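You operate a simulated robot arm through the tools that you are given. There is no shell and no other tool. Be economical: measure what you need, move in short steps, check, and stop when the job is done.

You run a simulated two-armed robot. Do the job below in one go: nothing can be reset, and whatever is moved stays where it is left.

JOB
Put the nylon bush on the steel table top away on the parts table top. Take the grease tub and put it on the top of the wheel plate. Count the job cards on the steel table top, then put as many of the grit blocks from the steel table top on the wheel bench top. Fetch the grease cup and stand it on top of the short board. Fetch the white rag and set it on the steel table top. Put the white collar bracket from the board top on the top of the axle plate and the teal collar bracket on the top of the wheel plate. Take the red drop pin from the low rack shelf and leave it on the bench end. Take the ties carton and leave it on top of the beige pine block. Do these in any order. Set down upright: nylon bush, grease cup, ties carton.

It is judged by the outcome, as a careful person would: the job done as asked, and still so three seconds after it is handed in. It fails if anything else is knocked over, pushed out of place, dropped, spilled or broken.

ROBOT AND FRAMES
Two 7-joint arms with two-finger parallel grippers on one trunk, on a base that drives. Base frame: it is fixed to the floor where the robot stands at the start and does not move with it; the origin is under the middle of the robot, x ahead of it, y to its left, z up. Lengths are in m, angles in degrees, forces in N, time in s.
The left shoulder is at the start at [0.06, 0.143, 0.926], the right one opposite. Places, roughly: bench end [0.4, -3.5, 0.9]; collar bracket [-0.75, 1.75, 0.75]; drop pin [-2.5, -6, 0.5]; grease cup [0.75, -1.5, 1]; grease tub (9x9x4 cm) [0.7, -0.2, 0.9]; nylon bush (6x6x10 cm) [0.8, 0, 0.9]; parts table top [0.6, -2, 0.8]; pine block [-2.5, -6, 0.75]; short board (44x12x7 cm) [0.8, -2.4, 0.9]; steel table top [0.7, -0.5, 0.8]; ties carton [-2.5, -6, 1.25]; top of the axle plate [-5.2, 0.3, 0.9]; top of the wheel plate [-3.2, 1.6, 0.9]; wheel bench top [0.7, 0.8, 0.8]; white rag (12x9x5 cm) [-0.7, 1.8, 0.8]. Payload 1.57 kg a hand.
The TCP of each hand is the grasp point between the finger pads, 0.03 m short of the fingertips. In the tool frame z runs along the fingers and y along their closing line. The gripper opens to 0.11 m. The fingers are 0.024 m wide and 0.012 m thick; the gripper's body (0.048 by 0.112 m) begins 0.078 m behind the TCP.
Orientation is told as [roll, pitch, yaw] about the base's x, y, z axes, in that order, counted from this pose: with the fingers straight down and closing along the base's y, the tool's x points along the base's -x, its y along +y and its z along -z.

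CONTROLS
- The arms move only by the tool servo_tool. It takes "left_targets", "right_targets" or both (then of equal length, played together; a hand with none holds still); each is a list of rows, each an object of numbers (a shift or turn left out is 0, a gripper value left out holds the last): "ax", "ay", "az": the turn, a rotation vector about the tool's x, y, z in units of 120 degrees (1.0 is 120 degrees); "dx", "dy", "dz": the shift along the tool's x, y, z in units of 200 mm (1.0 is 200 mm); "fingers": the gripper command, from -1 (shut) to 1 (fully open), values between in proportion. In form: [{"ax": .., "ay": .., "az": .., "dx": .., "dy": .., "dz": .., "fingers": ..}, ...]. A call has 1 to 20 rows; each row is the pose to reach, as a shift and turn from the pose commanded when the call began, along the tool's axes at that moment. A call with a number of a shift or a turn outside -1 to 1 is refused whole. Rows are played at 5 a second. More than 0.05 m and 8.6 degrees between two rows, or a gripper value outside its range, and nothing of the call is played. Where a pose cannot be reached the arm comes as near as it can. A force on the tool above 40 N (or 10 N above the force at the start of the call, whichever is more), or a blocked arm, ends the call early, and 0.2 s more pass. The fingers move at their own pace (about 0.045 m/s each) and stop on an object; they squeeze with about 29 N. The grip force told is the motor's: it shows also when the fingers shut on nothing. Time passes only in rows, and 0.2 s behind the last, so rows that repeat a pose let the fingers close. It gives the time, the measured TCP pose, the force on the tool (base axes), the opening and the grip force at its end, in the units of the frame above (readings bear some noise), with the torque about the TCP (base axes, N m) and any sound that the robot's microphone picked up, and new pictures: "pictures" is both (left out), scene, wrist or none (wrist: the cameras of the hands that moved).
- Cameras (640 x 400 px; columns grow to the right, rows downward): "scene" is now at [0.0434, -0.0179, 1.5303]; the picture's right is [-0.26, -0.96, 0.00], its down [-0.76, 0.21, -0.62] and it looks along [0.60, -0.16, -0.79] (base axes); focal length 250 px, centre (320, 200). "left" rides on the left gripper at [0.07, -0.016, -0.141] in its tool frame; the picture's right is [0.23, 0.97, 0.00], its down [-0.86, 0.20, -0.48] and it looks along [-0.47, 0.11, 0.88] (tool axes); focal length 222 px, centre (320, 200). "right" rides on the right gripper at [0.07, 0.016, -0.141] in its tool frame; the picture's right is [-0.23, 0.97, 0.00], its down [-0.85, -0.20, -0.48] and it looks along [-0.47, -0.11, 0.88] (tool axes); focal length 222 px, centre (320, 200).
- raise_lower(by): slides the trunk up (or, below 0, down) by that many m; the arms and the scene camera ride with it, the base frame stays. It gives what a move gives, with no picture.
- drive_base(legs): drives the robot by 1 to 6 legs, each [ahead, left, turn to the left] in m, m and degrees, along the robot's own axes; the way and the turn of a leg run together, so that a leg with both is an arc; at most 1.5 m and 180 degrees a leg. The arms and the cameras ride along, it lands a little off, and it stops where it bumps. It gives what a move gives, and a new picture of the scene camera.
- turn_head(pan, tilt): turns the head with the scene camera to pan (to the left, within 86 degrees either way) and tilt (down, from -29 to 69), counted from straight ahead of the robot. It gives what a move gives, and a new picture of the scene camera.
- locate(camera, pixels): for up to 12 pixels [column, row] of the newest picture of that camera ("zoom" is the newest enlarged one), the place [x, y, z] in the base frame of the surface seen there, good to about 0.002 m. The clock stands still meanwhile.
- close_up(camera, box): a new picture of the part [left, top, right, bottom] of that camera's present view, enlarged. The clock stands still meanwhile.
- sign_off(): hands the job in; it is judged then, once.

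Go step by step. Measure first, check grasps and placings, and put right what went wrong. The budget is 350 turns and 360 pictures, counting those below and the enlarged ones. Unless the task says otherwise, let go and move clear before handing in.

The tools are called after "Call:" as name(argument=value, ...) on one line, values as JSON. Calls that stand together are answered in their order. servo_tool: Moves the arms, as the interface text tells. Its arguments: {"type":"object","properties":{"left_targets":{"type":"array"},"right_targets":{"type":"array"},"pictures":{"type":"string","enum":["both","scene","wrist","none"]}},"required":[]} The other tools are called the same way: raise_lower (by) slides the trunk up or down; drive_base (legs) drives the base; turn_head (pan, tilt) turns the head that bears the scene camera; locate (camera, pixels) gives the place of the surface under pixels of a picture; close_up (camera, box) takes an enlarged picture of a part of a camera's view; sign_off () hands the job in.

At the start:

```text
t: 0.0
left_ee_pos: [0.4608, 0.0266, 1.1037]
left_tool_rot: [0.0, -0.1, 0.0]
left_wrist_force: [0.3, -0.5, 0.2]
left_torque: [-0.02, -0.04, 0.0]
left_gripper_width: 0.11
left_grasp_force: 0.0
right_ee_pos: [0.3978, -0.2951, 1.076]
right_tool_rot: [0.0, -0.1, 0.1]
right_wrist_force: [-0.7, -0.1, 0.3]
right_torque: [-0.01, -0.03, 0.03]
right_gripper_width: 0.1101
right_grasp_force: 0.1
trunk travel left (down, up): [-0.525, 0.065]
robot x, y, heading: [0.0011, 0.0016, 0.1]
head pan, tilt: [-15.3, 51.8]
```

scene: 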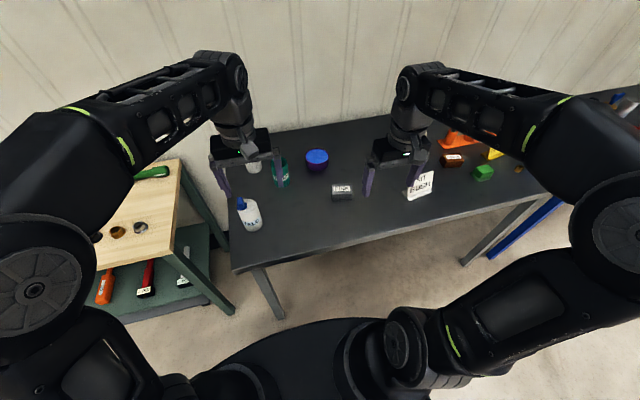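
right: 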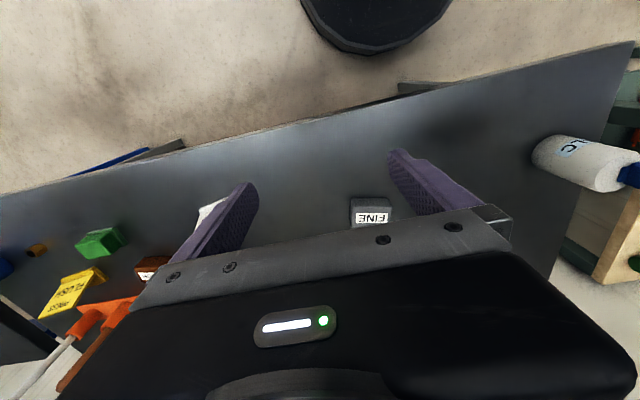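
left: 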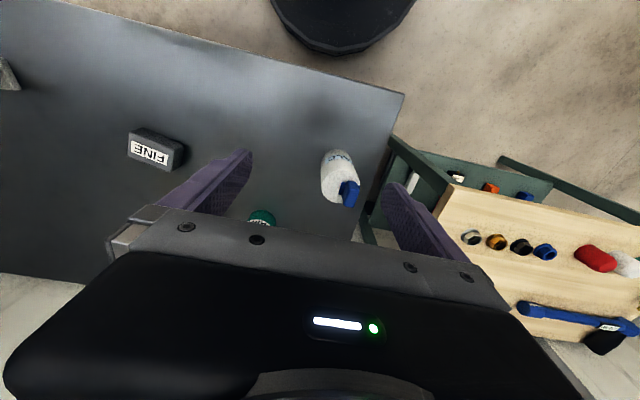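

The scene picture shows the steel table with a grey FINE block, blue tub (317,160), a card, orange and yellow things on the right. I'll enlarge the view to identify them.

Call:
close_up(camera="scene", box=[220, 110, 380, 240])

Call:
close_up(camera="scene", box=[380, 80, 640, 240])

Call:
turn_head(pan=-60, tilt=35)

```text
3.08 times, centred on (300, 175) of scene
```

zoom: 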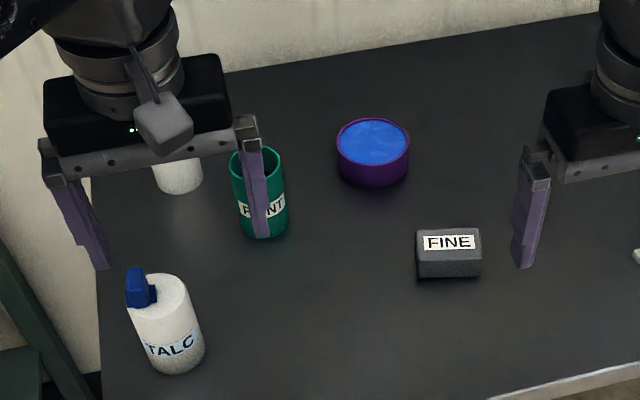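

```text
2.46 times, centred on (510, 160) of scene
```

zoom: 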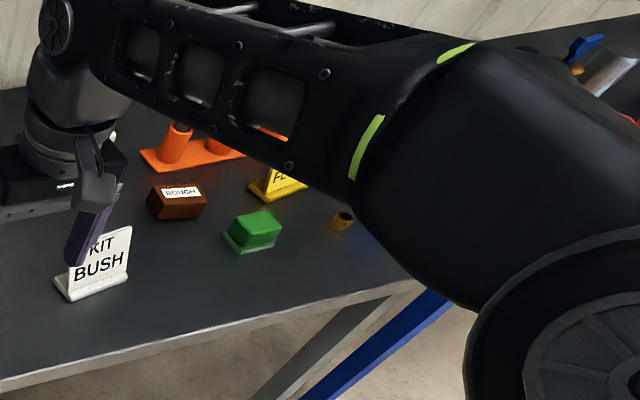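

```text
t: 1.1
left_ee_pos: [0.4606, 0.0263, 1.1036]
left_tool_rot: [0.0, 0.0, 0.0]
left_wrist_force: [-0.1, 0.1, -0.9]
left_torque: [-0.01, -0.02, 0.03]
left_gripper_width: 0.1101
left_grasp_force: 0.0
right_ee_pos: [0.3983, -0.2959, 1.0763]
right_tool_rot: [0.0, 0.0, 0.0]
right_wrist_force: [-0.2, -0.5, -0.5]
right_torque: [0.02, 0.02, -0.02]
right_gripper_width: 0.1098
right_grasp_force: 0.0
trunk travel left (down, up): [-0.525, 0.065]
robot x, y, heading: [0.0027, -0.0009, -0.1]
head pan, tilt: [-60.0, 35.0]
```

scene: 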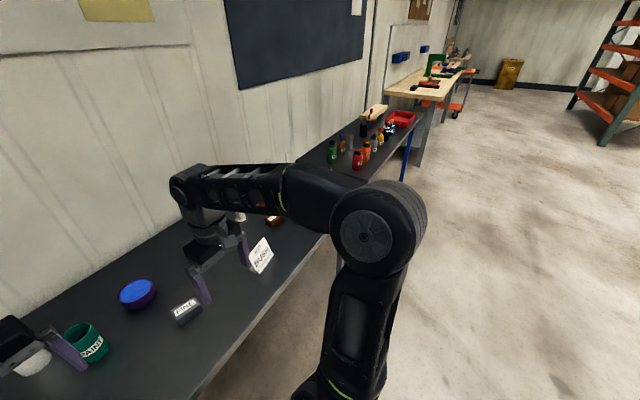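

The picture shows the parts table and bench end further right, with a rack at the far right. Now I look left.

Call:
turn_head(pan=60, tilt=35)

Call:
drive_base(legs=[[-0.3, 0, 0], [0, 0, 180]])

```text
t: 3.1
left_ee_pos: [0.4612, 0.0268, 1.102]
left_tool_rot: [0.0, -0.1, 0.0]
left_wrist_force: [0.1, 0.1, -0.4]
left_torque: [0.02, -0.01, 0.02]
left_gripper_width: 0.1098
left_grasp_force: 0.1
right_ee_pos: [0.3986, -0.2959, 1.076]
right_tool_rot: [-0.1, 0.0, -0.1]
right_wrist_force: [-0.2, -0.5, 0.5]
right_torque: [0.01, 0.0, -0.03]
right_gripper_width: 0.11
right_grasp_force: 0.0
trunk travel left (down, up): [-0.525, 0.065]
robot x, y, heading: [0.0024, 0.0037, 0.2]
head pan, tilt: [60.0, 35.0]
```

scene: 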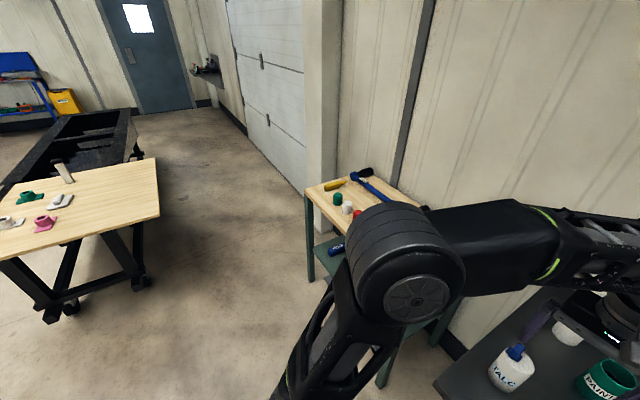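

```text
t: 12.6
left_ee_pos: [-0.7618, -0.0455, 1.1027]
left_tool_rot: [0.0, -0.1, -177.6]
left_wrist_force: [0.0, -0.4, -0.7]
left_torque: [-0.01, 0.02, -0.06]
left_gripper_width: 0.11
left_grasp_force: 0.2
right_ee_pos: [-0.7123, 0.2787, 1.0755]
right_tool_rot: [0.0, 0.1, -177.5]
right_wrist_force: [-0.2, -0.4, 0.6]
right_torque: [0.0, -0.02, 0.01]
right_gripper_width: 0.1101
right_grasp_force: 0.2
trunk travel left (down, up): [-0.525, 0.065]
robot x, y, heading: [-0.3018, 0.0016, -177.5]
head pan, tilt: [60.0, 35.0]
```

scene: 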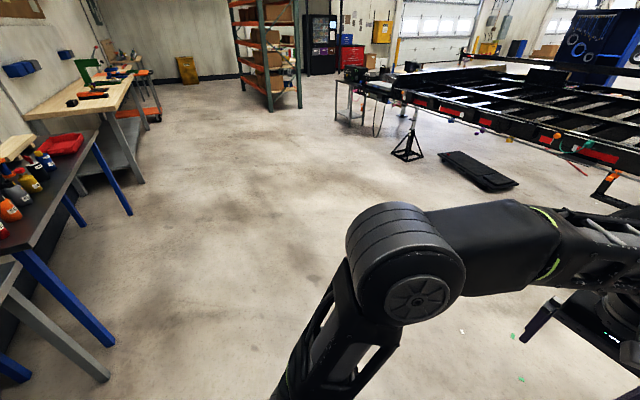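

A chassis frame stands in the middle, rack beyond. I look along -x and to the right.

Call:
turn_head(pan=0, tilt=20)

Call:
turn_head(pan=-60, tilt=25)

```text
t: 13.9
left_ee_pos: [-0.7628, -0.045, 1.1032]
left_tool_rot: [0.0, -0.1, -177.6]
left_wrist_force: [0.2, 0.3, -0.4]
left_torque: [0.04, -0.01, 0.0]
left_gripper_width: 0.11
left_grasp_force: 0.0
right_ee_pos: [-0.7122, 0.2785, 1.0753]
right_tool_rot: [0.1, 0.0, -177.6]
right_wrist_force: [-0.4, 0.0, -0.4]
right_torque: [0.01, -0.02, 0.0]
right_gripper_width: 0.1099
right_grasp_force: 0.0
trunk travel left (down, up): [-0.525, 0.065]
robot x, y, heading: [-0.3015, -0.002, -177.6]
head pan, tilt: [0.0, 20.0]
```

scene: 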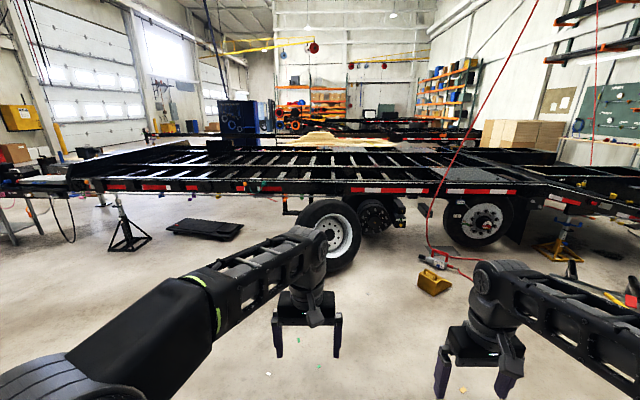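

```text
t: 15.2
left_ee_pos: [-0.7626, -0.0456, 1.1021]
left_tool_rot: [0.0, -0.1, -177.5]
left_wrist_force: [0.3, -0.7, 0.4]
left_torque: [0.02, 0.03, 0.01]
left_gripper_width: 0.1099
left_grasp_force: 0.0
right_ee_pos: [-0.7122, 0.2786, 1.0757]
right_tool_rot: [0.0, 0.0, -177.6]
right_wrist_force: [0.4, -0.3, 0.8]
right_torque: [-0.01, -0.02, 0.01]
right_gripper_width: 0.1102
right_grasp_force: 0.0
trunk travel left (down, up): [-0.525, 0.065]
robot x, y, heading: [-0.3025, 0.0001, -177.9]
head pan, tilt: [-60.0, 25.0]
```

scene: 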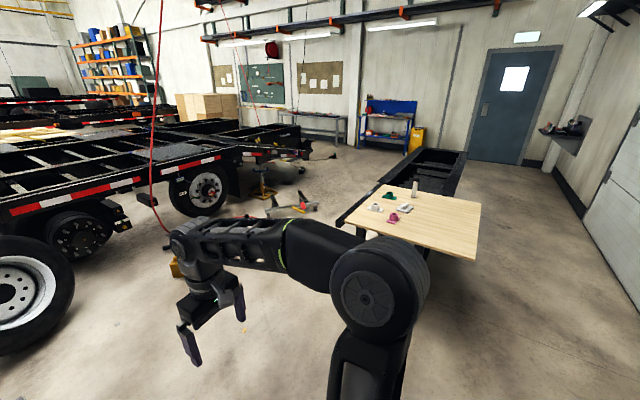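

I locate points in this view and then zoom in on the frame.

Call:
close_up(camera="scene", box=[330, 170, 490, 270])

Call:
locate(camera="scene", pixels=[[405, 208], [390, 194], [377, 207], [392, 217], [414, 190], [475, 200], [340, 222], [465, 258], [210, 150], [390, 185]])

Call:
turn_head(pan=-25, tilt=15)

Call:
close_up(camera="scene", box=[0, 120, 640, 260])

```text
4.00 times, centred on (410, 220) of scene
```

zoom: 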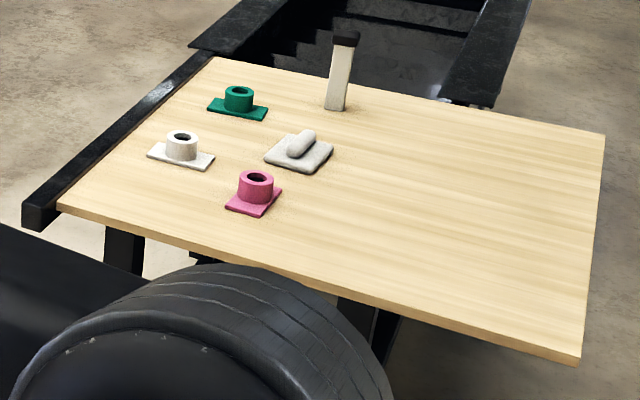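

```text
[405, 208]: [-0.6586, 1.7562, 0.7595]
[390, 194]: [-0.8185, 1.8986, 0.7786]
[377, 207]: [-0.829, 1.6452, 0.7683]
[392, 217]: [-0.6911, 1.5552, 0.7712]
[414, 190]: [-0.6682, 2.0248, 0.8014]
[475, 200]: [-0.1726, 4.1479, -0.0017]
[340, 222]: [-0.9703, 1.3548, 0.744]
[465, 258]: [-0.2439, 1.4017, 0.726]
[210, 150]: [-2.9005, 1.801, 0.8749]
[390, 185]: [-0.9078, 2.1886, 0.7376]
```

```text
t: 16.2
left_ee_pos: [-0.7622, -0.044, 1.1016]
left_tool_rot: [-0.2, -0.1, -177.6]
left_wrist_force: [0.8, -0.7, -0.4]
left_torque: [0.01, 0.0, -0.01]
left_gripper_width: 0.1099
left_grasp_force: 0.2
right_ee_pos: [-0.712, 0.2787, 1.075]
right_tool_rot: [0.0, 0.1, -177.6]
right_wrist_force: [-0.4, -1.3, 1.1]
right_torque: [0.04, -0.02, -0.02]
right_gripper_width: 0.1104
right_grasp_force: 0.0
trunk travel left (down, up): [-0.525, 0.065]
robot x, y, heading: [-0.3069, 0.0007, -177.4]
head pan, tilt: [-25.0, 15.0]
```

scene: 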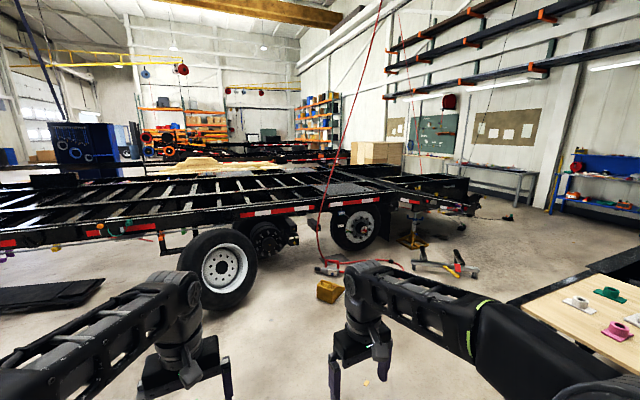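

```text
1.00 times, centred on (320, 190) of scene
```

zoom: 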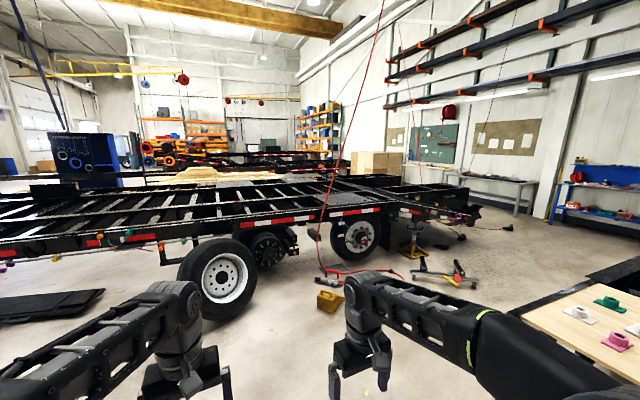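

I'll zoom at the dark plates over the wheel at (350,187).

Call:
close_up(camera="scene", box=[200, 150, 440, 260])

Call:
locate(camera="scene", pixels=[[350, 187], [330, 205], [380, 203], [365, 182], [395, 190], [200, 180], [240, 200], [150, 225], [270, 165]])

```text
2.67 times, centred on (320, 205) of scene
```

zoom: 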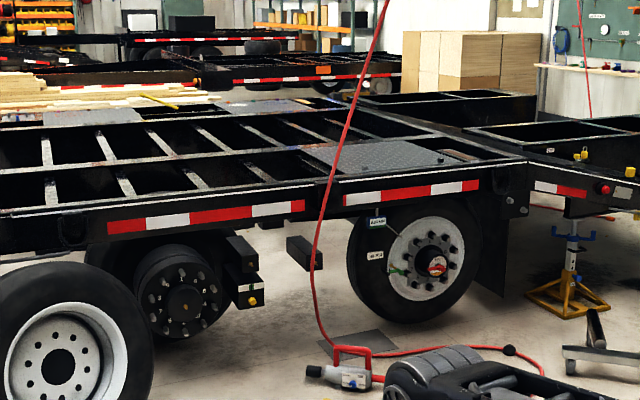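

```text
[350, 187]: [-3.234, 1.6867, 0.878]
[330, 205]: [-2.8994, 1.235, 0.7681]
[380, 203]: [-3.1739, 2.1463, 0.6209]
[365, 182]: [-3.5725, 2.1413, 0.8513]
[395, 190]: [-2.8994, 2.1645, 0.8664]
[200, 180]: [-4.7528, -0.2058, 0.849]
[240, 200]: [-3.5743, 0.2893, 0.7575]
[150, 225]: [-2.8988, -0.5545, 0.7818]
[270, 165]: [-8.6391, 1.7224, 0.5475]
```

Grey tread plates: near one is the wheel plate; two at the far side (zoom (90,118), (265,107)). I locate those and the ends of the frame.

Call:
locate(camera="zoom", pixels=[[90, 118], [120, 113], [265, 107], [300, 103], [240, 105], [50, 123], [345, 150], [440, 155], [330, 140], [350, 170], [500, 95], [480, 130]])

Call:
locate(camera="scene", pixels=[[470, 215], [445, 210], [505, 222], [410, 245], [455, 270], [330, 290], [480, 205], [360, 160], [400, 160], [330, 268], [300, 262], [540, 225]])

```text
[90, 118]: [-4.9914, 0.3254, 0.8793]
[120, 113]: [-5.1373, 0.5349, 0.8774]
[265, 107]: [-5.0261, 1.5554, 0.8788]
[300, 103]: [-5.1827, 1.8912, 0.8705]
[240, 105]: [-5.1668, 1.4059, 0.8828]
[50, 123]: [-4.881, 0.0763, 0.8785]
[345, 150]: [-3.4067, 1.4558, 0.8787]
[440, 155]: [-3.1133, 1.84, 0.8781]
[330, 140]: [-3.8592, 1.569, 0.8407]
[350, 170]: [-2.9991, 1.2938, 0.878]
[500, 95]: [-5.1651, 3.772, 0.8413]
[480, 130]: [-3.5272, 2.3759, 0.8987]
```

```text
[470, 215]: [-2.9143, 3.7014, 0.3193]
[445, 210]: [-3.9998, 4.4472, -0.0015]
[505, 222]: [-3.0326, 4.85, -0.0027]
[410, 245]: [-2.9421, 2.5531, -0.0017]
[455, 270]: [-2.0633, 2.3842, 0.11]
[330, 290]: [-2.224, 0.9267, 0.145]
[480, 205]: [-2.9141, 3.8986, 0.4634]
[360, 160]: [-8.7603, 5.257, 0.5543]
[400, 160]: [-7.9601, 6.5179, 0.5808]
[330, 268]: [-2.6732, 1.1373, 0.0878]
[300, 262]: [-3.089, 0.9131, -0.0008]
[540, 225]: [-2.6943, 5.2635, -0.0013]
```

The axle plate sits on the frame's far side, reachable from x≈-6. I return to the steel table and look at it from further right.

Call:
drive_base(legs=[[0, 0, 177.5], [0.1, -0.65, 0]])

Call:
turn_head(pan=0, tilt=40)

Call:
close_up(camera="scene", box=[0, 80, 640, 330])

```text
t: 27.0
left_ee_pos: [0.22, -0.6615, 1.104]
left_tool_rot: [-0.1, -0.1, -4.1]
left_wrist_force: [0.7, -0.1, 0.8]
left_torque: [0.04, -0.01, -0.01]
left_gripper_width: 0.11
left_grasp_force: 0.1
right_ee_pos: [0.1346, -0.9778, 1.0765]
right_tool_rot: [0.1, -0.1, -4.1]
right_wrist_force: [-0.2, -0.3, -0.4]
right_torque: [0.0, 0.01, 0.04]
right_gripper_width: 0.11
right_grasp_force: 0.2
trunk travel left (down, up): [-0.525, 0.065]
robot x, y, heading: [-0.2417, -0.6562, -4.0]
head pan, tilt: [-25.0, 15.0]
```

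scene: 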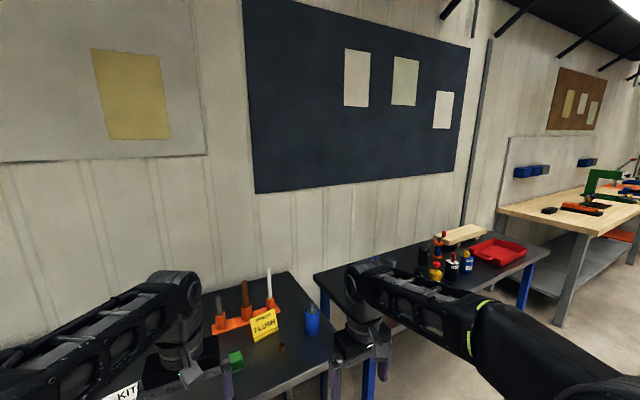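

```text
t: 27.9
left_ee_pos: [0.2197, -0.6613, 1.1021]
left_tool_rot: [0.0, 0.0, -4.1]
left_wrist_force: [-0.1, 0.0, 0.5]
left_torque: [0.02, 0.01, 0.02]
left_gripper_width: 0.1099
left_grasp_force: 0.0
right_ee_pos: [0.1336, -0.9768, 1.0753]
right_tool_rot: [0.0, 0.0, -4.1]
right_wrist_force: [-1.1, -0.2, -0.2]
right_torque: [0.06, 0.0, 0.01]
right_gripper_width: 0.1101
right_grasp_force: 0.0
trunk travel left (down, up): [-0.525, 0.065]
robot x, y, heading: [-0.244, -0.6553, -4.3]
head pan, tilt: [0.0, 40.0]
```

scene: 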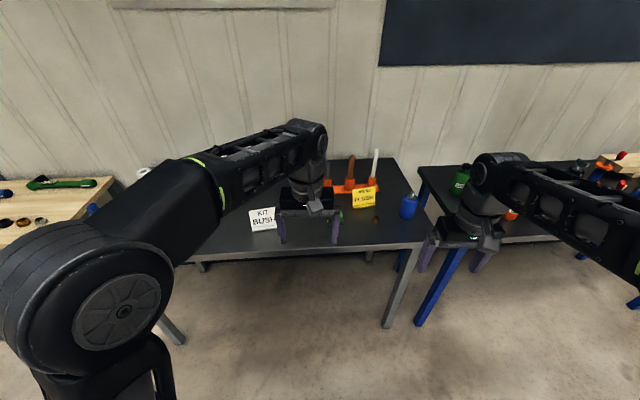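

```text
1.00 times, centred on (320, 205) of scene
```

zoom: 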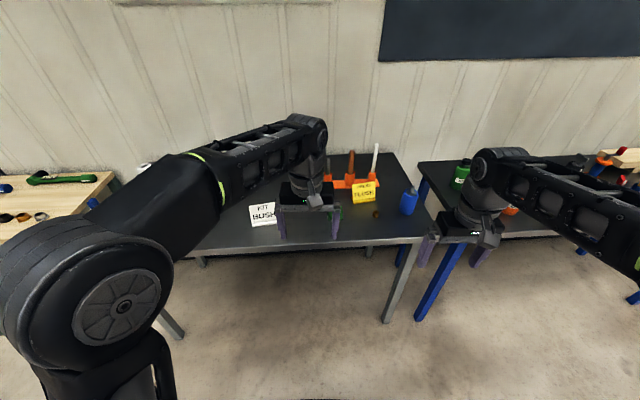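

The arms block the view; I'll retract and spread both hands.

Call:
servo_tool(left_targets=[{"dx": 0.15, "dy": 0.15}, {"dx": 0.3, "dy": 0.3}, {"dx": 0.45, "dy": 0.45}, {"dx": 0.6, "dy": 0.6}, {"dx": 0.75, "dy": 0.75}, {"dx": 0.9, "dy": 0.9}, {"dx": 1, "dy": 1}], right_targets=[{"dx": 0.15, "dy": -0.15}, {"dx": 0.3, "dy": -0.3}, {"dx": 0.45, "dy": -0.45}, {"dx": 0.6, "dy": -0.6}, {"dx": 0.75, "dy": -0.75}, {"dx": 0.9, "dy": -0.9}, {"dx": 1, "dy": -1}], pictures="scene")

```text
t: 29.5
left_ee_pos: [0.0383, -0.4508, 1.0966]
left_tool_rot: [-0.1, -0.2, -4.2]
left_wrist_force: [0.2, 0.9, 0.3]
left_torque: [-0.04, 0.02, 0.0]
left_gripper_width: 0.11
left_grasp_force: 0.1
left hand out of reach, approached as far as the arm can: row 7
right_ee_pos: [-0.0795, -1.165, 1.075]
right_tool_rot: [0.0, 0.1, -4.1]
right_wrist_force: [0.5, 0.2, 0.7]
right_torque: [-0.03, 0.0, -0.02]
right_gripper_width: 0.1101
right_grasp_force: 0.1
trunk travel left (down, up): [-0.525, 0.065]
robot x, y, heading: [-0.2417, -0.6544, -4.0]
head pan, tilt: [0.0, 40.0]
```

scene: 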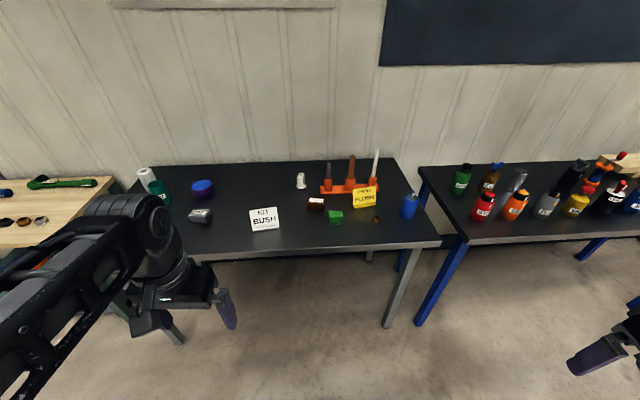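

Now the table is clear: I enlarge it.

Call:
close_up(camera="scene", box=[120, 140, 290, 250])

Call:
close_up(camera="scene", box=[280, 140, 440, 240])

Call:
close_up(camera="scene", box=[430, 130, 640, 250])

Call:
locate(camera="scene", pixels=[[144, 170], [157, 184], [203, 184], [199, 212], [264, 213], [300, 175], [316, 200], [336, 212], [377, 218], [365, 192], [408, 200], [440, 240]])

```text
3.64 times, centred on (205, 195) of scene
```

zoom: 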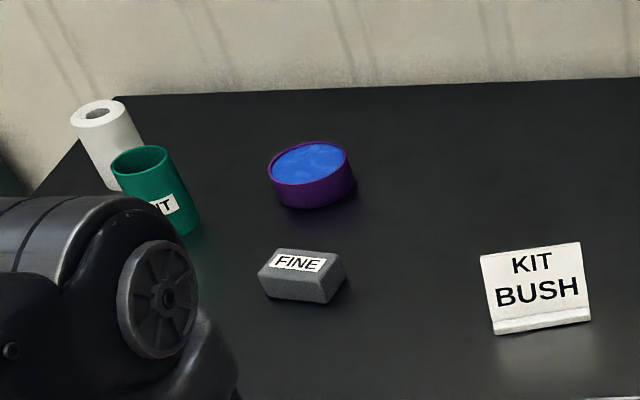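

```text
4.00 times, centred on (360, 190) of scene
```

zoom: 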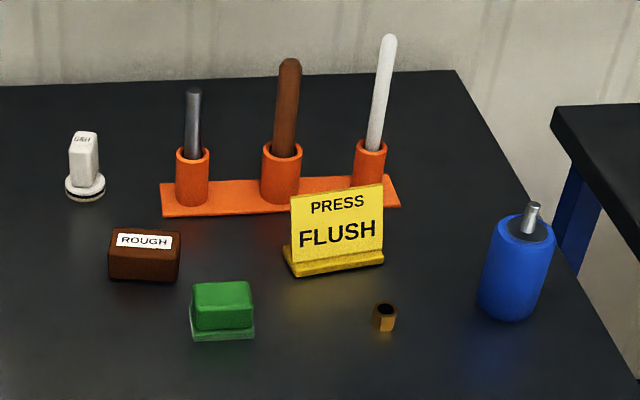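

```text
3.05 times, centred on (535, 190) of scene
```

zoom: 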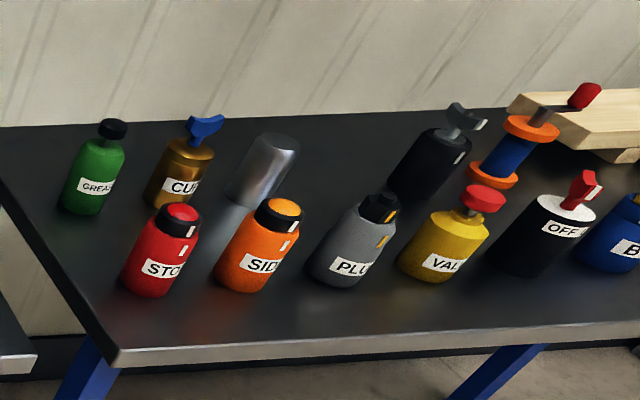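

```text
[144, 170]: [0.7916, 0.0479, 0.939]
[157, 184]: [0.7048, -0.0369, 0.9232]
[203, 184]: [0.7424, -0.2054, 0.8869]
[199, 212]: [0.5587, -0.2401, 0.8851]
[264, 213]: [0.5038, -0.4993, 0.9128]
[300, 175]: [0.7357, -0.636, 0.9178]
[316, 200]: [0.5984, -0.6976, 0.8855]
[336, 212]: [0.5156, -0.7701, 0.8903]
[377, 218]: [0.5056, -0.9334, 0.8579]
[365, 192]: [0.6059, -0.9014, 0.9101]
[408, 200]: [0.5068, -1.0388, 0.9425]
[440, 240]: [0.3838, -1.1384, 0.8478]
```

Two job cards are seen (KIT BUSH, PRESS FLUSH); grit blocks FINE and ROUGH lie at (0.56,-0.24) and (0.60,-0.70). I move in closer and check for hidden cards.

Call:
drive_base(legs=[[0, 0, 4], [0.3, 0.18, 0]])

Call:
turn_head(pan=0, tilt=55)

```text
t: 32.2
left_ee_pos: [0.3174, -0.2488, 1.0947]
left_tool_rot: [0.0, -0.1, 0.1]
left_wrist_force: [0.0, -0.2, 0.2]
left_torque: [-0.02, 0.03, -0.05]
left_gripper_width: 0.11
left_grasp_force: 0.1
right_ee_pos: [0.2535, -0.9693, 1.0751]
right_tool_rot: [0.0, -0.1, 0.0]
right_wrist_force: [0.1, -0.2, 0.3]
right_torque: [-0.04, 0.02, 0.01]
right_gripper_width: 0.1101
right_grasp_force: 0.1
trunk travel left (down, up): [-0.525, 0.065]
robot x, y, heading: [0.0527, -0.4728, 0.1]
head pan, tilt: [0.0, 40.0]
```

scene: 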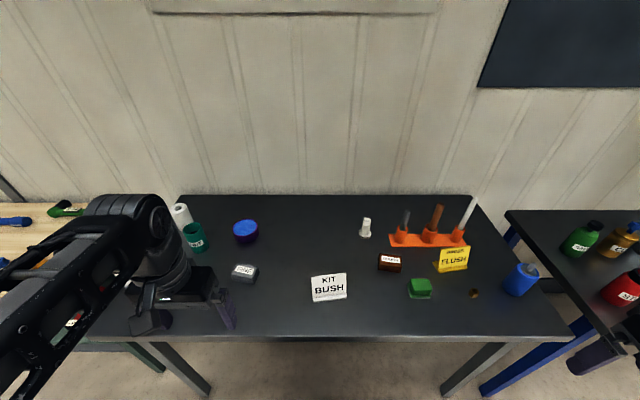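

```text
t: 33.0
left_ee_pos: [0.316, -0.248, 1.0952]
left_tool_rot: [0.0, -0.2, 0.1]
left_wrist_force: [0.8, 0.2, 0.3]
left_torque: [-0.01, -0.02, -0.02]
left_gripper_width: 0.1101
left_grasp_force: 0.1
right_ee_pos: [0.2526, -0.9703, 1.0756]
right_tool_rot: [0.0, 0.0, 0.1]
right_wrist_force: [-0.4, -0.3, -0.8]
right_torque: [-0.02, 0.01, -0.01]
right_gripper_width: 0.1101
right_grasp_force: 0.0
trunk travel left (down, up): [-0.525, 0.065]
robot x, y, heading: [0.0514, -0.475, 0.2]
head pan, tilt: [0.0, 55.0]
```

scene: 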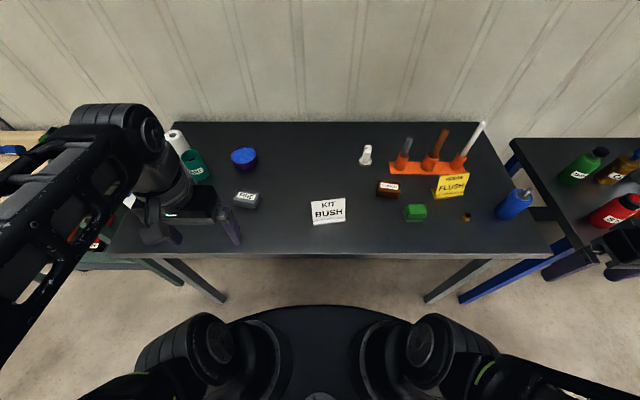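

Call:
close_up(camera="scene", box=[350, 140, 500, 234])

Call:
locate(camera="zoom", pixels=[[115, 184], [205, 194], [180, 190], [150, 235], [118, 198], [208, 208], [125, 230], [195, 244], [162, 212]])

Call:
close_up(camera="scene", box=[150, 110, 310, 230])

Call:
locate(camera="zoom", pixels=[[350, 330], [430, 335], [415, 370], [345, 365], [385, 345], [355, 312], [440, 320], [380, 165], [330, 170], [425, 175], [110, 97], [400, 215]])

```text
4.26 times, centred on (425, 187) of scene
```

zoom: 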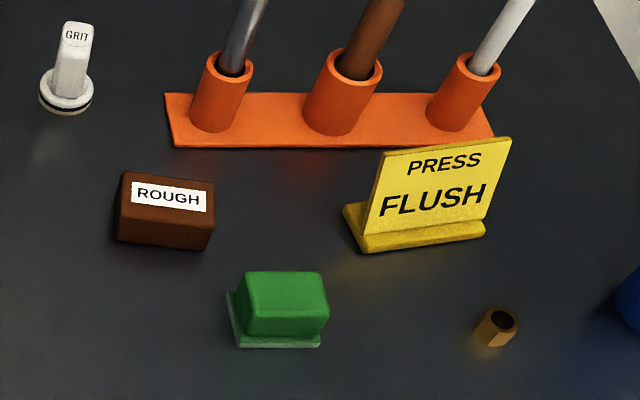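

```text
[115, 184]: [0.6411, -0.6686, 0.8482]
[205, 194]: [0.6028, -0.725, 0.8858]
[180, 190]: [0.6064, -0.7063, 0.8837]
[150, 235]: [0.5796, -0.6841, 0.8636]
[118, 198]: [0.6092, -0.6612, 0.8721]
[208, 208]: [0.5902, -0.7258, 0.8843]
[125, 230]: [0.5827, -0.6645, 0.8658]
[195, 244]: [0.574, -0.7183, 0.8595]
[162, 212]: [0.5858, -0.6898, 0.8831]
```

```text
3.33 times, centred on (230, 170) of scene
```

zoom: 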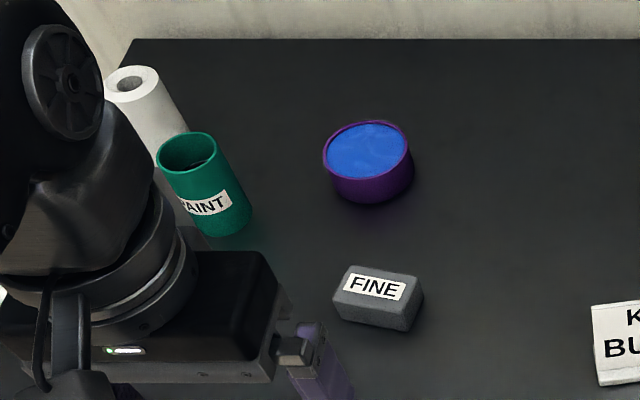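

```text
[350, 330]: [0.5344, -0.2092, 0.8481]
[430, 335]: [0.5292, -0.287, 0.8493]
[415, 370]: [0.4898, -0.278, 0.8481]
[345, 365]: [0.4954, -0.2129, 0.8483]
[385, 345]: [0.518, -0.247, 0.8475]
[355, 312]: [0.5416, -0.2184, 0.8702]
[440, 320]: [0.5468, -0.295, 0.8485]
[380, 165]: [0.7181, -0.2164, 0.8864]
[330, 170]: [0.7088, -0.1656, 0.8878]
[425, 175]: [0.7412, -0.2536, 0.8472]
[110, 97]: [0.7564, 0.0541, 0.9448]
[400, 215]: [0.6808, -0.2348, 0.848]
```

Card count is 2 and FINE/ROUGH are the grit blocks. I measure FINE's top corners.

Call:
locate(camera="zoom", pixels=[[352, 270], [418, 280], [402, 303], [342, 291], [376, 287], [360, 278], [405, 285]])

Call:
raise_lower(by=0.06)

```text
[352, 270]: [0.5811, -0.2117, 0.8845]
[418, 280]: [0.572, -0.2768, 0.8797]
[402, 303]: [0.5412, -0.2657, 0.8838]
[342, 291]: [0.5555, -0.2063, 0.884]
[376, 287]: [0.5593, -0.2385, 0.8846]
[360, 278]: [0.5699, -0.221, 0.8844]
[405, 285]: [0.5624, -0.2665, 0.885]
```

```text
t: 34.0
left_ee_pos: [0.3166, -0.2497, 1.1567]
left_tool_rot: [-0.1, -0.1, 0.0]
left_wrist_force: [1.0, 0.1, 1.0]
left_torque: [-0.01, 0.02, -0.04]
left_gripper_width: 0.1098
left_grasp_force: 0.0
right_ee_pos: [0.2523, -0.9707, 1.1346]
right_tool_rot: [0.0, -0.1, 0.1]
right_wrist_force: [-0.3, 0.4, 0.7]
right_torque: [0.03, 0.01, -0.01]
right_gripper_width: 0.11
right_grasp_force: 0.0
trunk travel left (down, up): [-0.585, 0.005]
robot x, y, heading: [0.0563, -0.4722, -0.0]
head pan, tilt: [0.0, 55.0]
```

FINE centre ≈(0.561,-0.240) and ROUGH ≈(0.600,-0.694), both yawed ≈-9°. Moving hands above them, first stage.

Call:
servo_tool(left_targets=[{"dx": -0.167, "dy": 0.01, "dz": 0.1, "az": 0.014}, {"dx": -0.333, "dy": 0.02, "dz": 0.2, "az": 0.028}, {"dx": -0.5, "dy": 0.03, "dz": 0.3, "az": 0.042}, {"dx": -0.667, "dy": 0.035, "dz": 0.4, "az": 0.056}, {"dx": -0.833, "dy": 0.04, "dz": 0.5, "az": 0.07}, {"dx": -1, "dy": 0.05, "dz": 0.6, "az": 0.083}], right_targets=[{"dx": -0.167, "dy": 0.15, "az": 0.014}, {"dx": -0.333, "dy": 0.3, "az": 0.028}, {"dx": -0.5, "dy": 0.45, "az": 0.042}, {"dx": -0.667, "dy": 0.6, "az": 0.056}, {"dx": -0.833, "dy": 0.75, "az": 0.07}, {"dx": -1, "dy": 0.9, "az": 0.083}], pictures="none")

```text
t: 35.4
left_ee_pos: [0.5189, -0.2382, 1.0355]
left_tool_rot: [0.0, 0.1, -9.9]
left_wrist_force: [0.4, 0.4, -0.7]
left_torque: [-0.02, 0.02, 0.0]
left_gripper_width: 0.11
left_grasp_force: 0.1
right_ee_pos: [0.4595, -0.7894, 1.1346]
right_tool_rot: [0.0, 0.0, -9.9]
right_wrist_force: [0.5, -0.1, -0.3]
right_torque: [0.02, 0.05, -0.03]
right_gripper_width: 0.11
right_grasp_force: 0.0
trunk travel left (down, up): [-0.585, 0.005]
robot x, y, heading: [0.0555, -0.4738, 0.1]
head pan, tilt: [0.0, 55.0]
```

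Call:
servo_tool(left_targets=[{"dx": -0.1, "dy": 0.013, "dz": 0.1}, {"dx": -0.209, "dy": 0.027, "dz": 0.2}, {"dx": -0.209, "dy": 0.027, "dz": 0.3}, {"dx": -0.209, "dy": 0.027, "dz": 0.43}, {"dx": -0.209, "dy": 0.027, "dz": 0.43}, {"dx": -0.209, "dy": 0.027, "dz": 0.43}, {"dx": -0.209, "dy": 0.027, "dz": 0.43}, {"dx": -0.209, "dy": 0.027, "dz": 0.43}], right_targets=[{"dx": -0.152, "dy": 0.148}, {"dx": -0.305, "dy": 0.296}, {"dx": -0.457, "dy": 0.444}, {"dx": -0.609, "dy": 0.592}, {"dx": -0.609, "dy": 0.592, "dz": 0.23}, {"dx": -0.609, "dy": 0.592, "dz": 0.46}, {"dx": -0.609, "dy": 0.592, "dz": 0.69}, {"dx": -0.609, "dy": 0.592, "dz": 0.92}], pictures="wrist")

```text
t: 37.2
left_ee_pos: [0.559, -0.2409, 0.9473]
left_tool_rot: [0.1, 0.1, -9.8]
left_wrist_force: [0.5, 0.0, -0.8]
left_torque: [-0.04, 0.04, -0.01]
left_gripper_width: 0.11
left_grasp_force: 0.0
right_ee_pos: [0.5913, -0.6909, 0.953]
right_tool_rot: [0.0, 0.0, -9.9]
right_wrist_force: [0.2, -0.5, 0.6]
right_torque: [0.01, 0.03, 0.01]
right_gripper_width: 0.1098
right_grasp_force: 0.0
trunk travel left (down, up): [-0.585, 0.005]
robot x, y, heading: [0.0531, -0.4738, 0.3]
head pan, tilt: [0.0, 55.0]
```

right: 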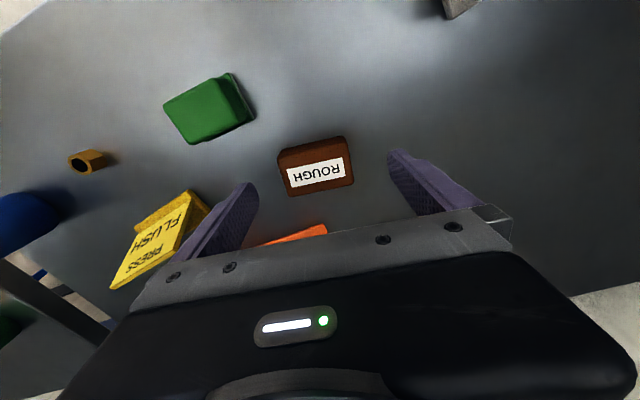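
left: 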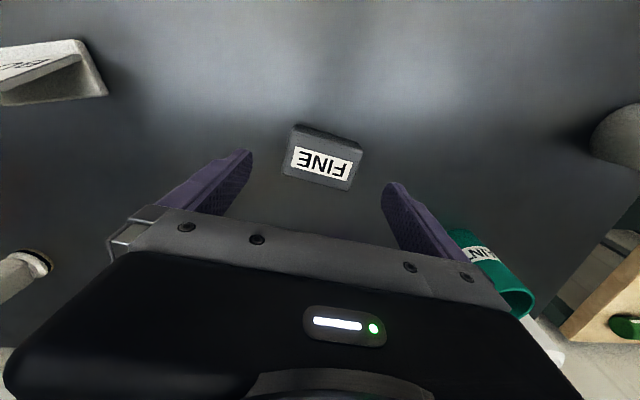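

Both blocks sit between the fingers; I check with locate on the wrist pictures.

Call:
locate(camera="left", pixels=[[320, 165], [288, 170], [296, 128], [360, 142], [350, 185]])

Call:
locate(camera="right", pixels=[[318, 165], [280, 158], [342, 140], [350, 180], [293, 190]])

```text
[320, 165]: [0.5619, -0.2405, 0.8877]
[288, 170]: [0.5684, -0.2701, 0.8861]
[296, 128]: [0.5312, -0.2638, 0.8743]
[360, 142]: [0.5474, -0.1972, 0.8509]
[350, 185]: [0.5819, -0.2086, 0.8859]
```

```text
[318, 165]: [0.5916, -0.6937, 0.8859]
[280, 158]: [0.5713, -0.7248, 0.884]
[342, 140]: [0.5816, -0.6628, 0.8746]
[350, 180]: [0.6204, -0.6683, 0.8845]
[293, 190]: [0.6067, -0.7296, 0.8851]
```

Aligned. Descend and close.

Call:
servo_tool(left_targets=[{"dz": 0.15, "az": 0.02}, {"dz": 0.31, "az": 0.02}, {"dz": 0.31, "az": 0.02, "fingers": -1}, {"dz": 0.31, "az": 0.02, "fingers": -1}, {"dz": 0.31, "az": 0.02, "fingers": -1}, {"dz": 0.31, "az": 0.02, "fingers": -1}, {"dz": 0.31, "az": 0.02, "fingers": -1}], right_targets=[{"dx": -0.02, "dy": -0.02, "dz": 0.17, "az": 0.02}, {"dx": -0.02, "dy": -0.02, "dz": 0.34, "az": 0.02}, {"dx": -0.02, "dy": -0.02, "dz": 0.34, "az": 0.02, "fingers": -1}, {"dx": -0.02, "dy": -0.02, "dz": 0.34, "az": 0.02, "fingers": -1}, {"dx": -0.02, "dy": -0.02, "dz": 0.34, "az": 0.02, "fingers": -1}, {"dx": -0.02, "dy": -0.02, "dz": 0.34, "az": 0.02, "fingers": -1}, {"dx": -0.02, "dy": -0.02, "dz": 0.34, "az": 0.02, "fingers": -1}], pictures="none")

Call:
servo_tool(left_targets=[{"dz": -0.2}, {"dz": -0.4}, {"dz": -0.6}, {"dz": -0.8}], right_targets=[{"dz": -0.2}, {"dz": -0.4}, {"dz": -0.6}, {"dz": -0.8}], pictures="scene")

```text
t: 38.8
left_ee_pos: [0.5603, -0.2412, 0.887]
left_tool_rot: [0.1, 0.0, -12.3]
left_wrist_force: [-0.3, -0.1, 0.4]
left_torque: [-0.02, 0.0, 0.0]
left_gripper_width: 0.0715
left_grasp_force: 28.8
right_ee_pos: [0.5942, -0.6968, 0.8822]
right_tool_rot: [0.0, 0.0, -12.2]
right_wrist_force: [-0.2, 0.3, -0.2]
right_torque: [-0.01, 0.03, -0.01]
right_gripper_width: 0.0725
right_grasp_force: 29.2
trunk travel left (down, up): [-0.585, 0.005]
robot x, y, heading: [0.0542, -0.4726, 0.1]
head pan, tilt: [0.0, 55.0]
```

```text
t: 39.8
left_ee_pos: [0.5586, -0.2386, 1.0502]
left_tool_rot: [0.0, 0.0, -12.3]
left_wrist_force: [-0.3, -0.5, -0.6]
left_torque: [-0.03, 0.01, 0.0]
left_gripper_width: 0.0
left_grasp_force: 20.9
right_ee_pos: [0.5955, -0.6966, 1.0435]
right_tool_rot: [0.0, 0.0, -12.3]
right_wrist_force: [0.5, -1.0, 0.2]
right_torque: [0.0, 0.0, -0.01]
right_gripper_width: 0.0
right_grasp_force: 21.3
trunk travel left (down, up): [-0.585, 0.005]
robot x, y, heading: [0.0549, -0.4758, 0.2]
head pan, tilt: [0.0, 55.0]
```

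scene: 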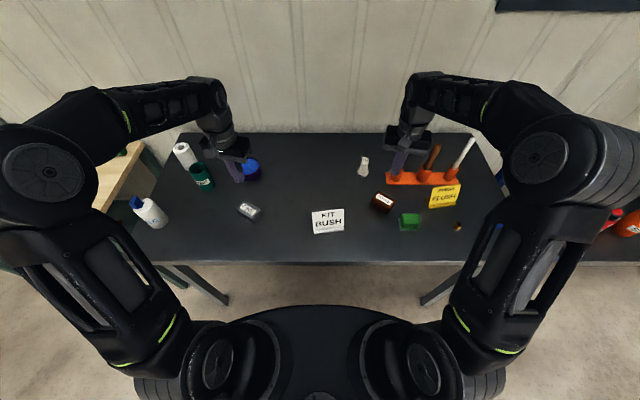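

Both slipped out of the grip on lifting. I look closely at the blocks to see why.

Call:
close_up(camera="scene", box=[225, 180, 275, 230])

Call:
close_up(camera="right", box=[220, 80, 420, 205])

Call:
close_up(camera="left", box=[220, 80, 420, 205])

```text
8.00 times, centred on (250, 205) of scene
```

zoom: 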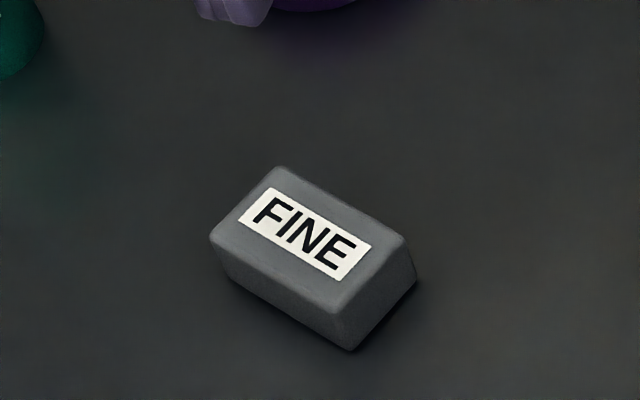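

```text
3.20 times, centred on (320, 142) of right
```

zoom: 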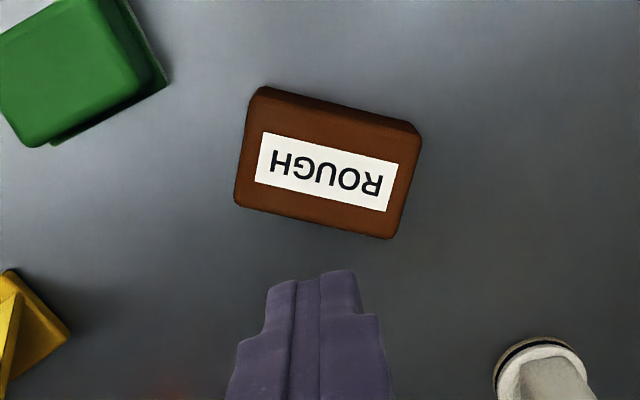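

```text
3.20 times, centred on (320, 142) of left
```

zoom: 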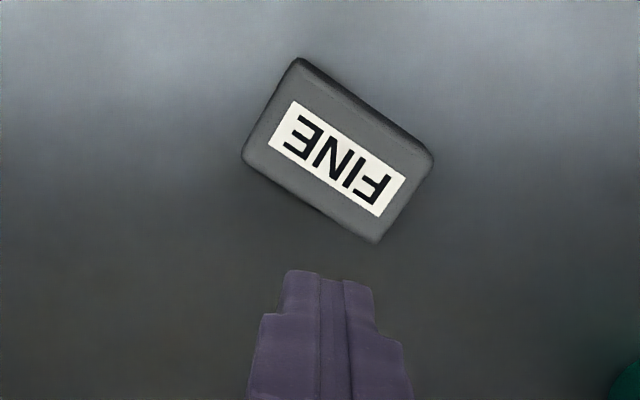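

The blocks twisted out because I gripped them along the long axis. I'll grip across the short side, measuring orientations now.

Call:
locate(camera="zoom", pixels=[[302, 72], [425, 160], [375, 235], [250, 155], [337, 158]])

Call:
close_up(camera="right", box=[220, 80, 420, 205])

Call:
locate(camera="zoom", pixels=[[263, 98], [415, 140], [393, 232], [240, 203], [327, 170], [350, 55], [440, 200]])

```text
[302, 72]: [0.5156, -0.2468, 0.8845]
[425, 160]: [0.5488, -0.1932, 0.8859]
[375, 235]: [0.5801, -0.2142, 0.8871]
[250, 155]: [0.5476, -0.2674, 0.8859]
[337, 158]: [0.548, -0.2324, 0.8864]
```

```text
3.20 times, centred on (320, 142) of right
```

zoom: 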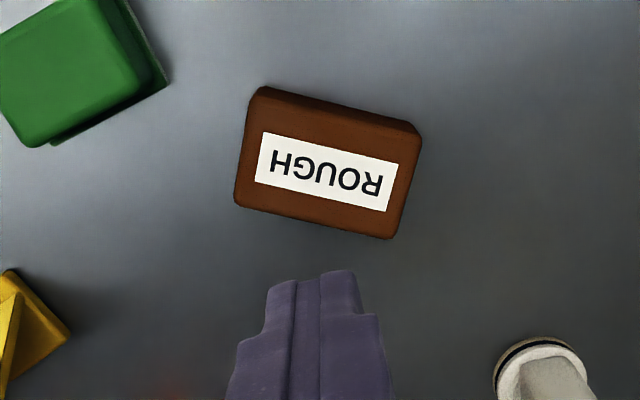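

```text
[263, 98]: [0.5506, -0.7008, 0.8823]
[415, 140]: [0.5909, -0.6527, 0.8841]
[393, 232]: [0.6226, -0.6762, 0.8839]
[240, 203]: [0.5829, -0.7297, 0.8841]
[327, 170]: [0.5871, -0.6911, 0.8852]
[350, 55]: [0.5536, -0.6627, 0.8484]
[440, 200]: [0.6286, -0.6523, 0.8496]
```

FINE centre (0.548,-0.230) needs closing yaw ≈58°, ROUGH (0.587,-0.690) ≈52°. Turning both hands.

Call:
servo_tool(left_targets=[{"az": -0.065, "fingers": 0.4}, {"az": -0.13, "dx": 0.061, "dy": 0.031}, {"az": -0.195, "dx": 0.061, "dy": 0.031}, {"az": -0.26, "dx": 0.061, "dy": 0.031}, {"az": -0.325, "dx": 0.061, "dy": 0.031}, {"az": -0.39, "dx": 0.061, "dy": 0.031}, {"az": -0.455, "dx": 0.061, "dy": 0.031}, {"az": -0.52, "dx": 0.061, "dy": 0.031}, {"az": -0.583, "dx": 0.061, "dy": 0.031, "dz": 0.15}, {"az": -0.583, "dx": 0.061, "dy": 0.031, "dz": 0.3}], right_targets=[{"az": -0.06, "fingers": 0.4}, {"az": -0.12, "dx": 0.049, "dy": 0.023}, {"az": -0.18, "dx": 0.049, "dy": 0.023}, {"az": -0.24, "dx": 0.049, "dy": 0.023}, {"az": -0.3, "dx": 0.049, "dy": 0.023}, {"az": -0.36, "dx": 0.049, "dy": 0.023}, {"az": -0.42, "dx": 0.049, "dy": 0.023}, {"az": -0.48, "dx": 0.049, "dy": 0.023}, {"az": -0.533, "dx": 0.049, "dy": 0.023, "dz": 0.15}, {"az": -0.533, "dx": 0.049, "dy": 0.023, "dz": 0.3}], pictures="wrist")

```text
t: 42.0
left_ee_pos: [0.5497, -0.2317, 0.9891]
left_tool_rot: [-0.1, -0.1, 57.8]
left_wrist_force: [1.3, 0.3, 1.0]
left_torque: [0.02, 0.02, -0.03]
left_gripper_width: 0.077
left_grasp_force: 0.1
right_ee_pos: [0.5867, -0.6931, 0.9827]
right_tool_rot: [0.0, -0.1, 51.7]
right_wrist_force: [-0.9, 0.8, -0.1]
right_torque: [-0.01, 0.02, -0.01]
right_gripper_width: 0.0769
right_grasp_force: 0.0
trunk travel left (down, up): [-0.585, 0.005]
robot x, y, heading: [0.0521, -0.4729, -0.1]
head pan, tilt: [0.0, 55.0]
```

right: 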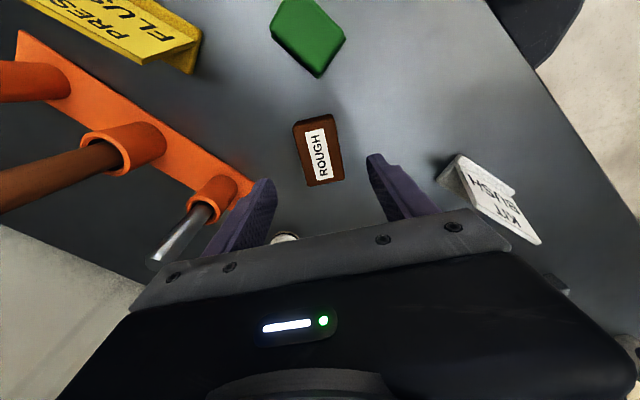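
left: 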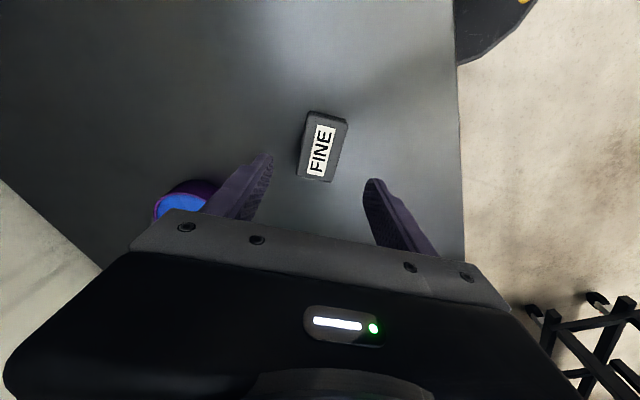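

Alignment matches (camera skew of 13°). I check the rod clearance beside the right hand.

Call:
locate(camera="right", pixels=[[155, 260], [200, 212], [212, 195], [318, 150], [300, 125], [342, 178], [250, 190]])

Call:
locate(camera="left", pixels=[[320, 150], [310, 113], [345, 122], [330, 180], [300, 173]])

```text
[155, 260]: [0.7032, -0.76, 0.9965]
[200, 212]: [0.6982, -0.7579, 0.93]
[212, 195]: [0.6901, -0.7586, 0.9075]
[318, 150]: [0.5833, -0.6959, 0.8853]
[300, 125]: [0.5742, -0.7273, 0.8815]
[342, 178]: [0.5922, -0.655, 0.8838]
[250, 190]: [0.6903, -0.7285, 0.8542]
```

```text
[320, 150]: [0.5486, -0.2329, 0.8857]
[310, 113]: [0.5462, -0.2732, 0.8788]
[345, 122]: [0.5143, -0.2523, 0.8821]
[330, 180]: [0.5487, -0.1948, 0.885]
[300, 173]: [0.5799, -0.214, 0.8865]
```

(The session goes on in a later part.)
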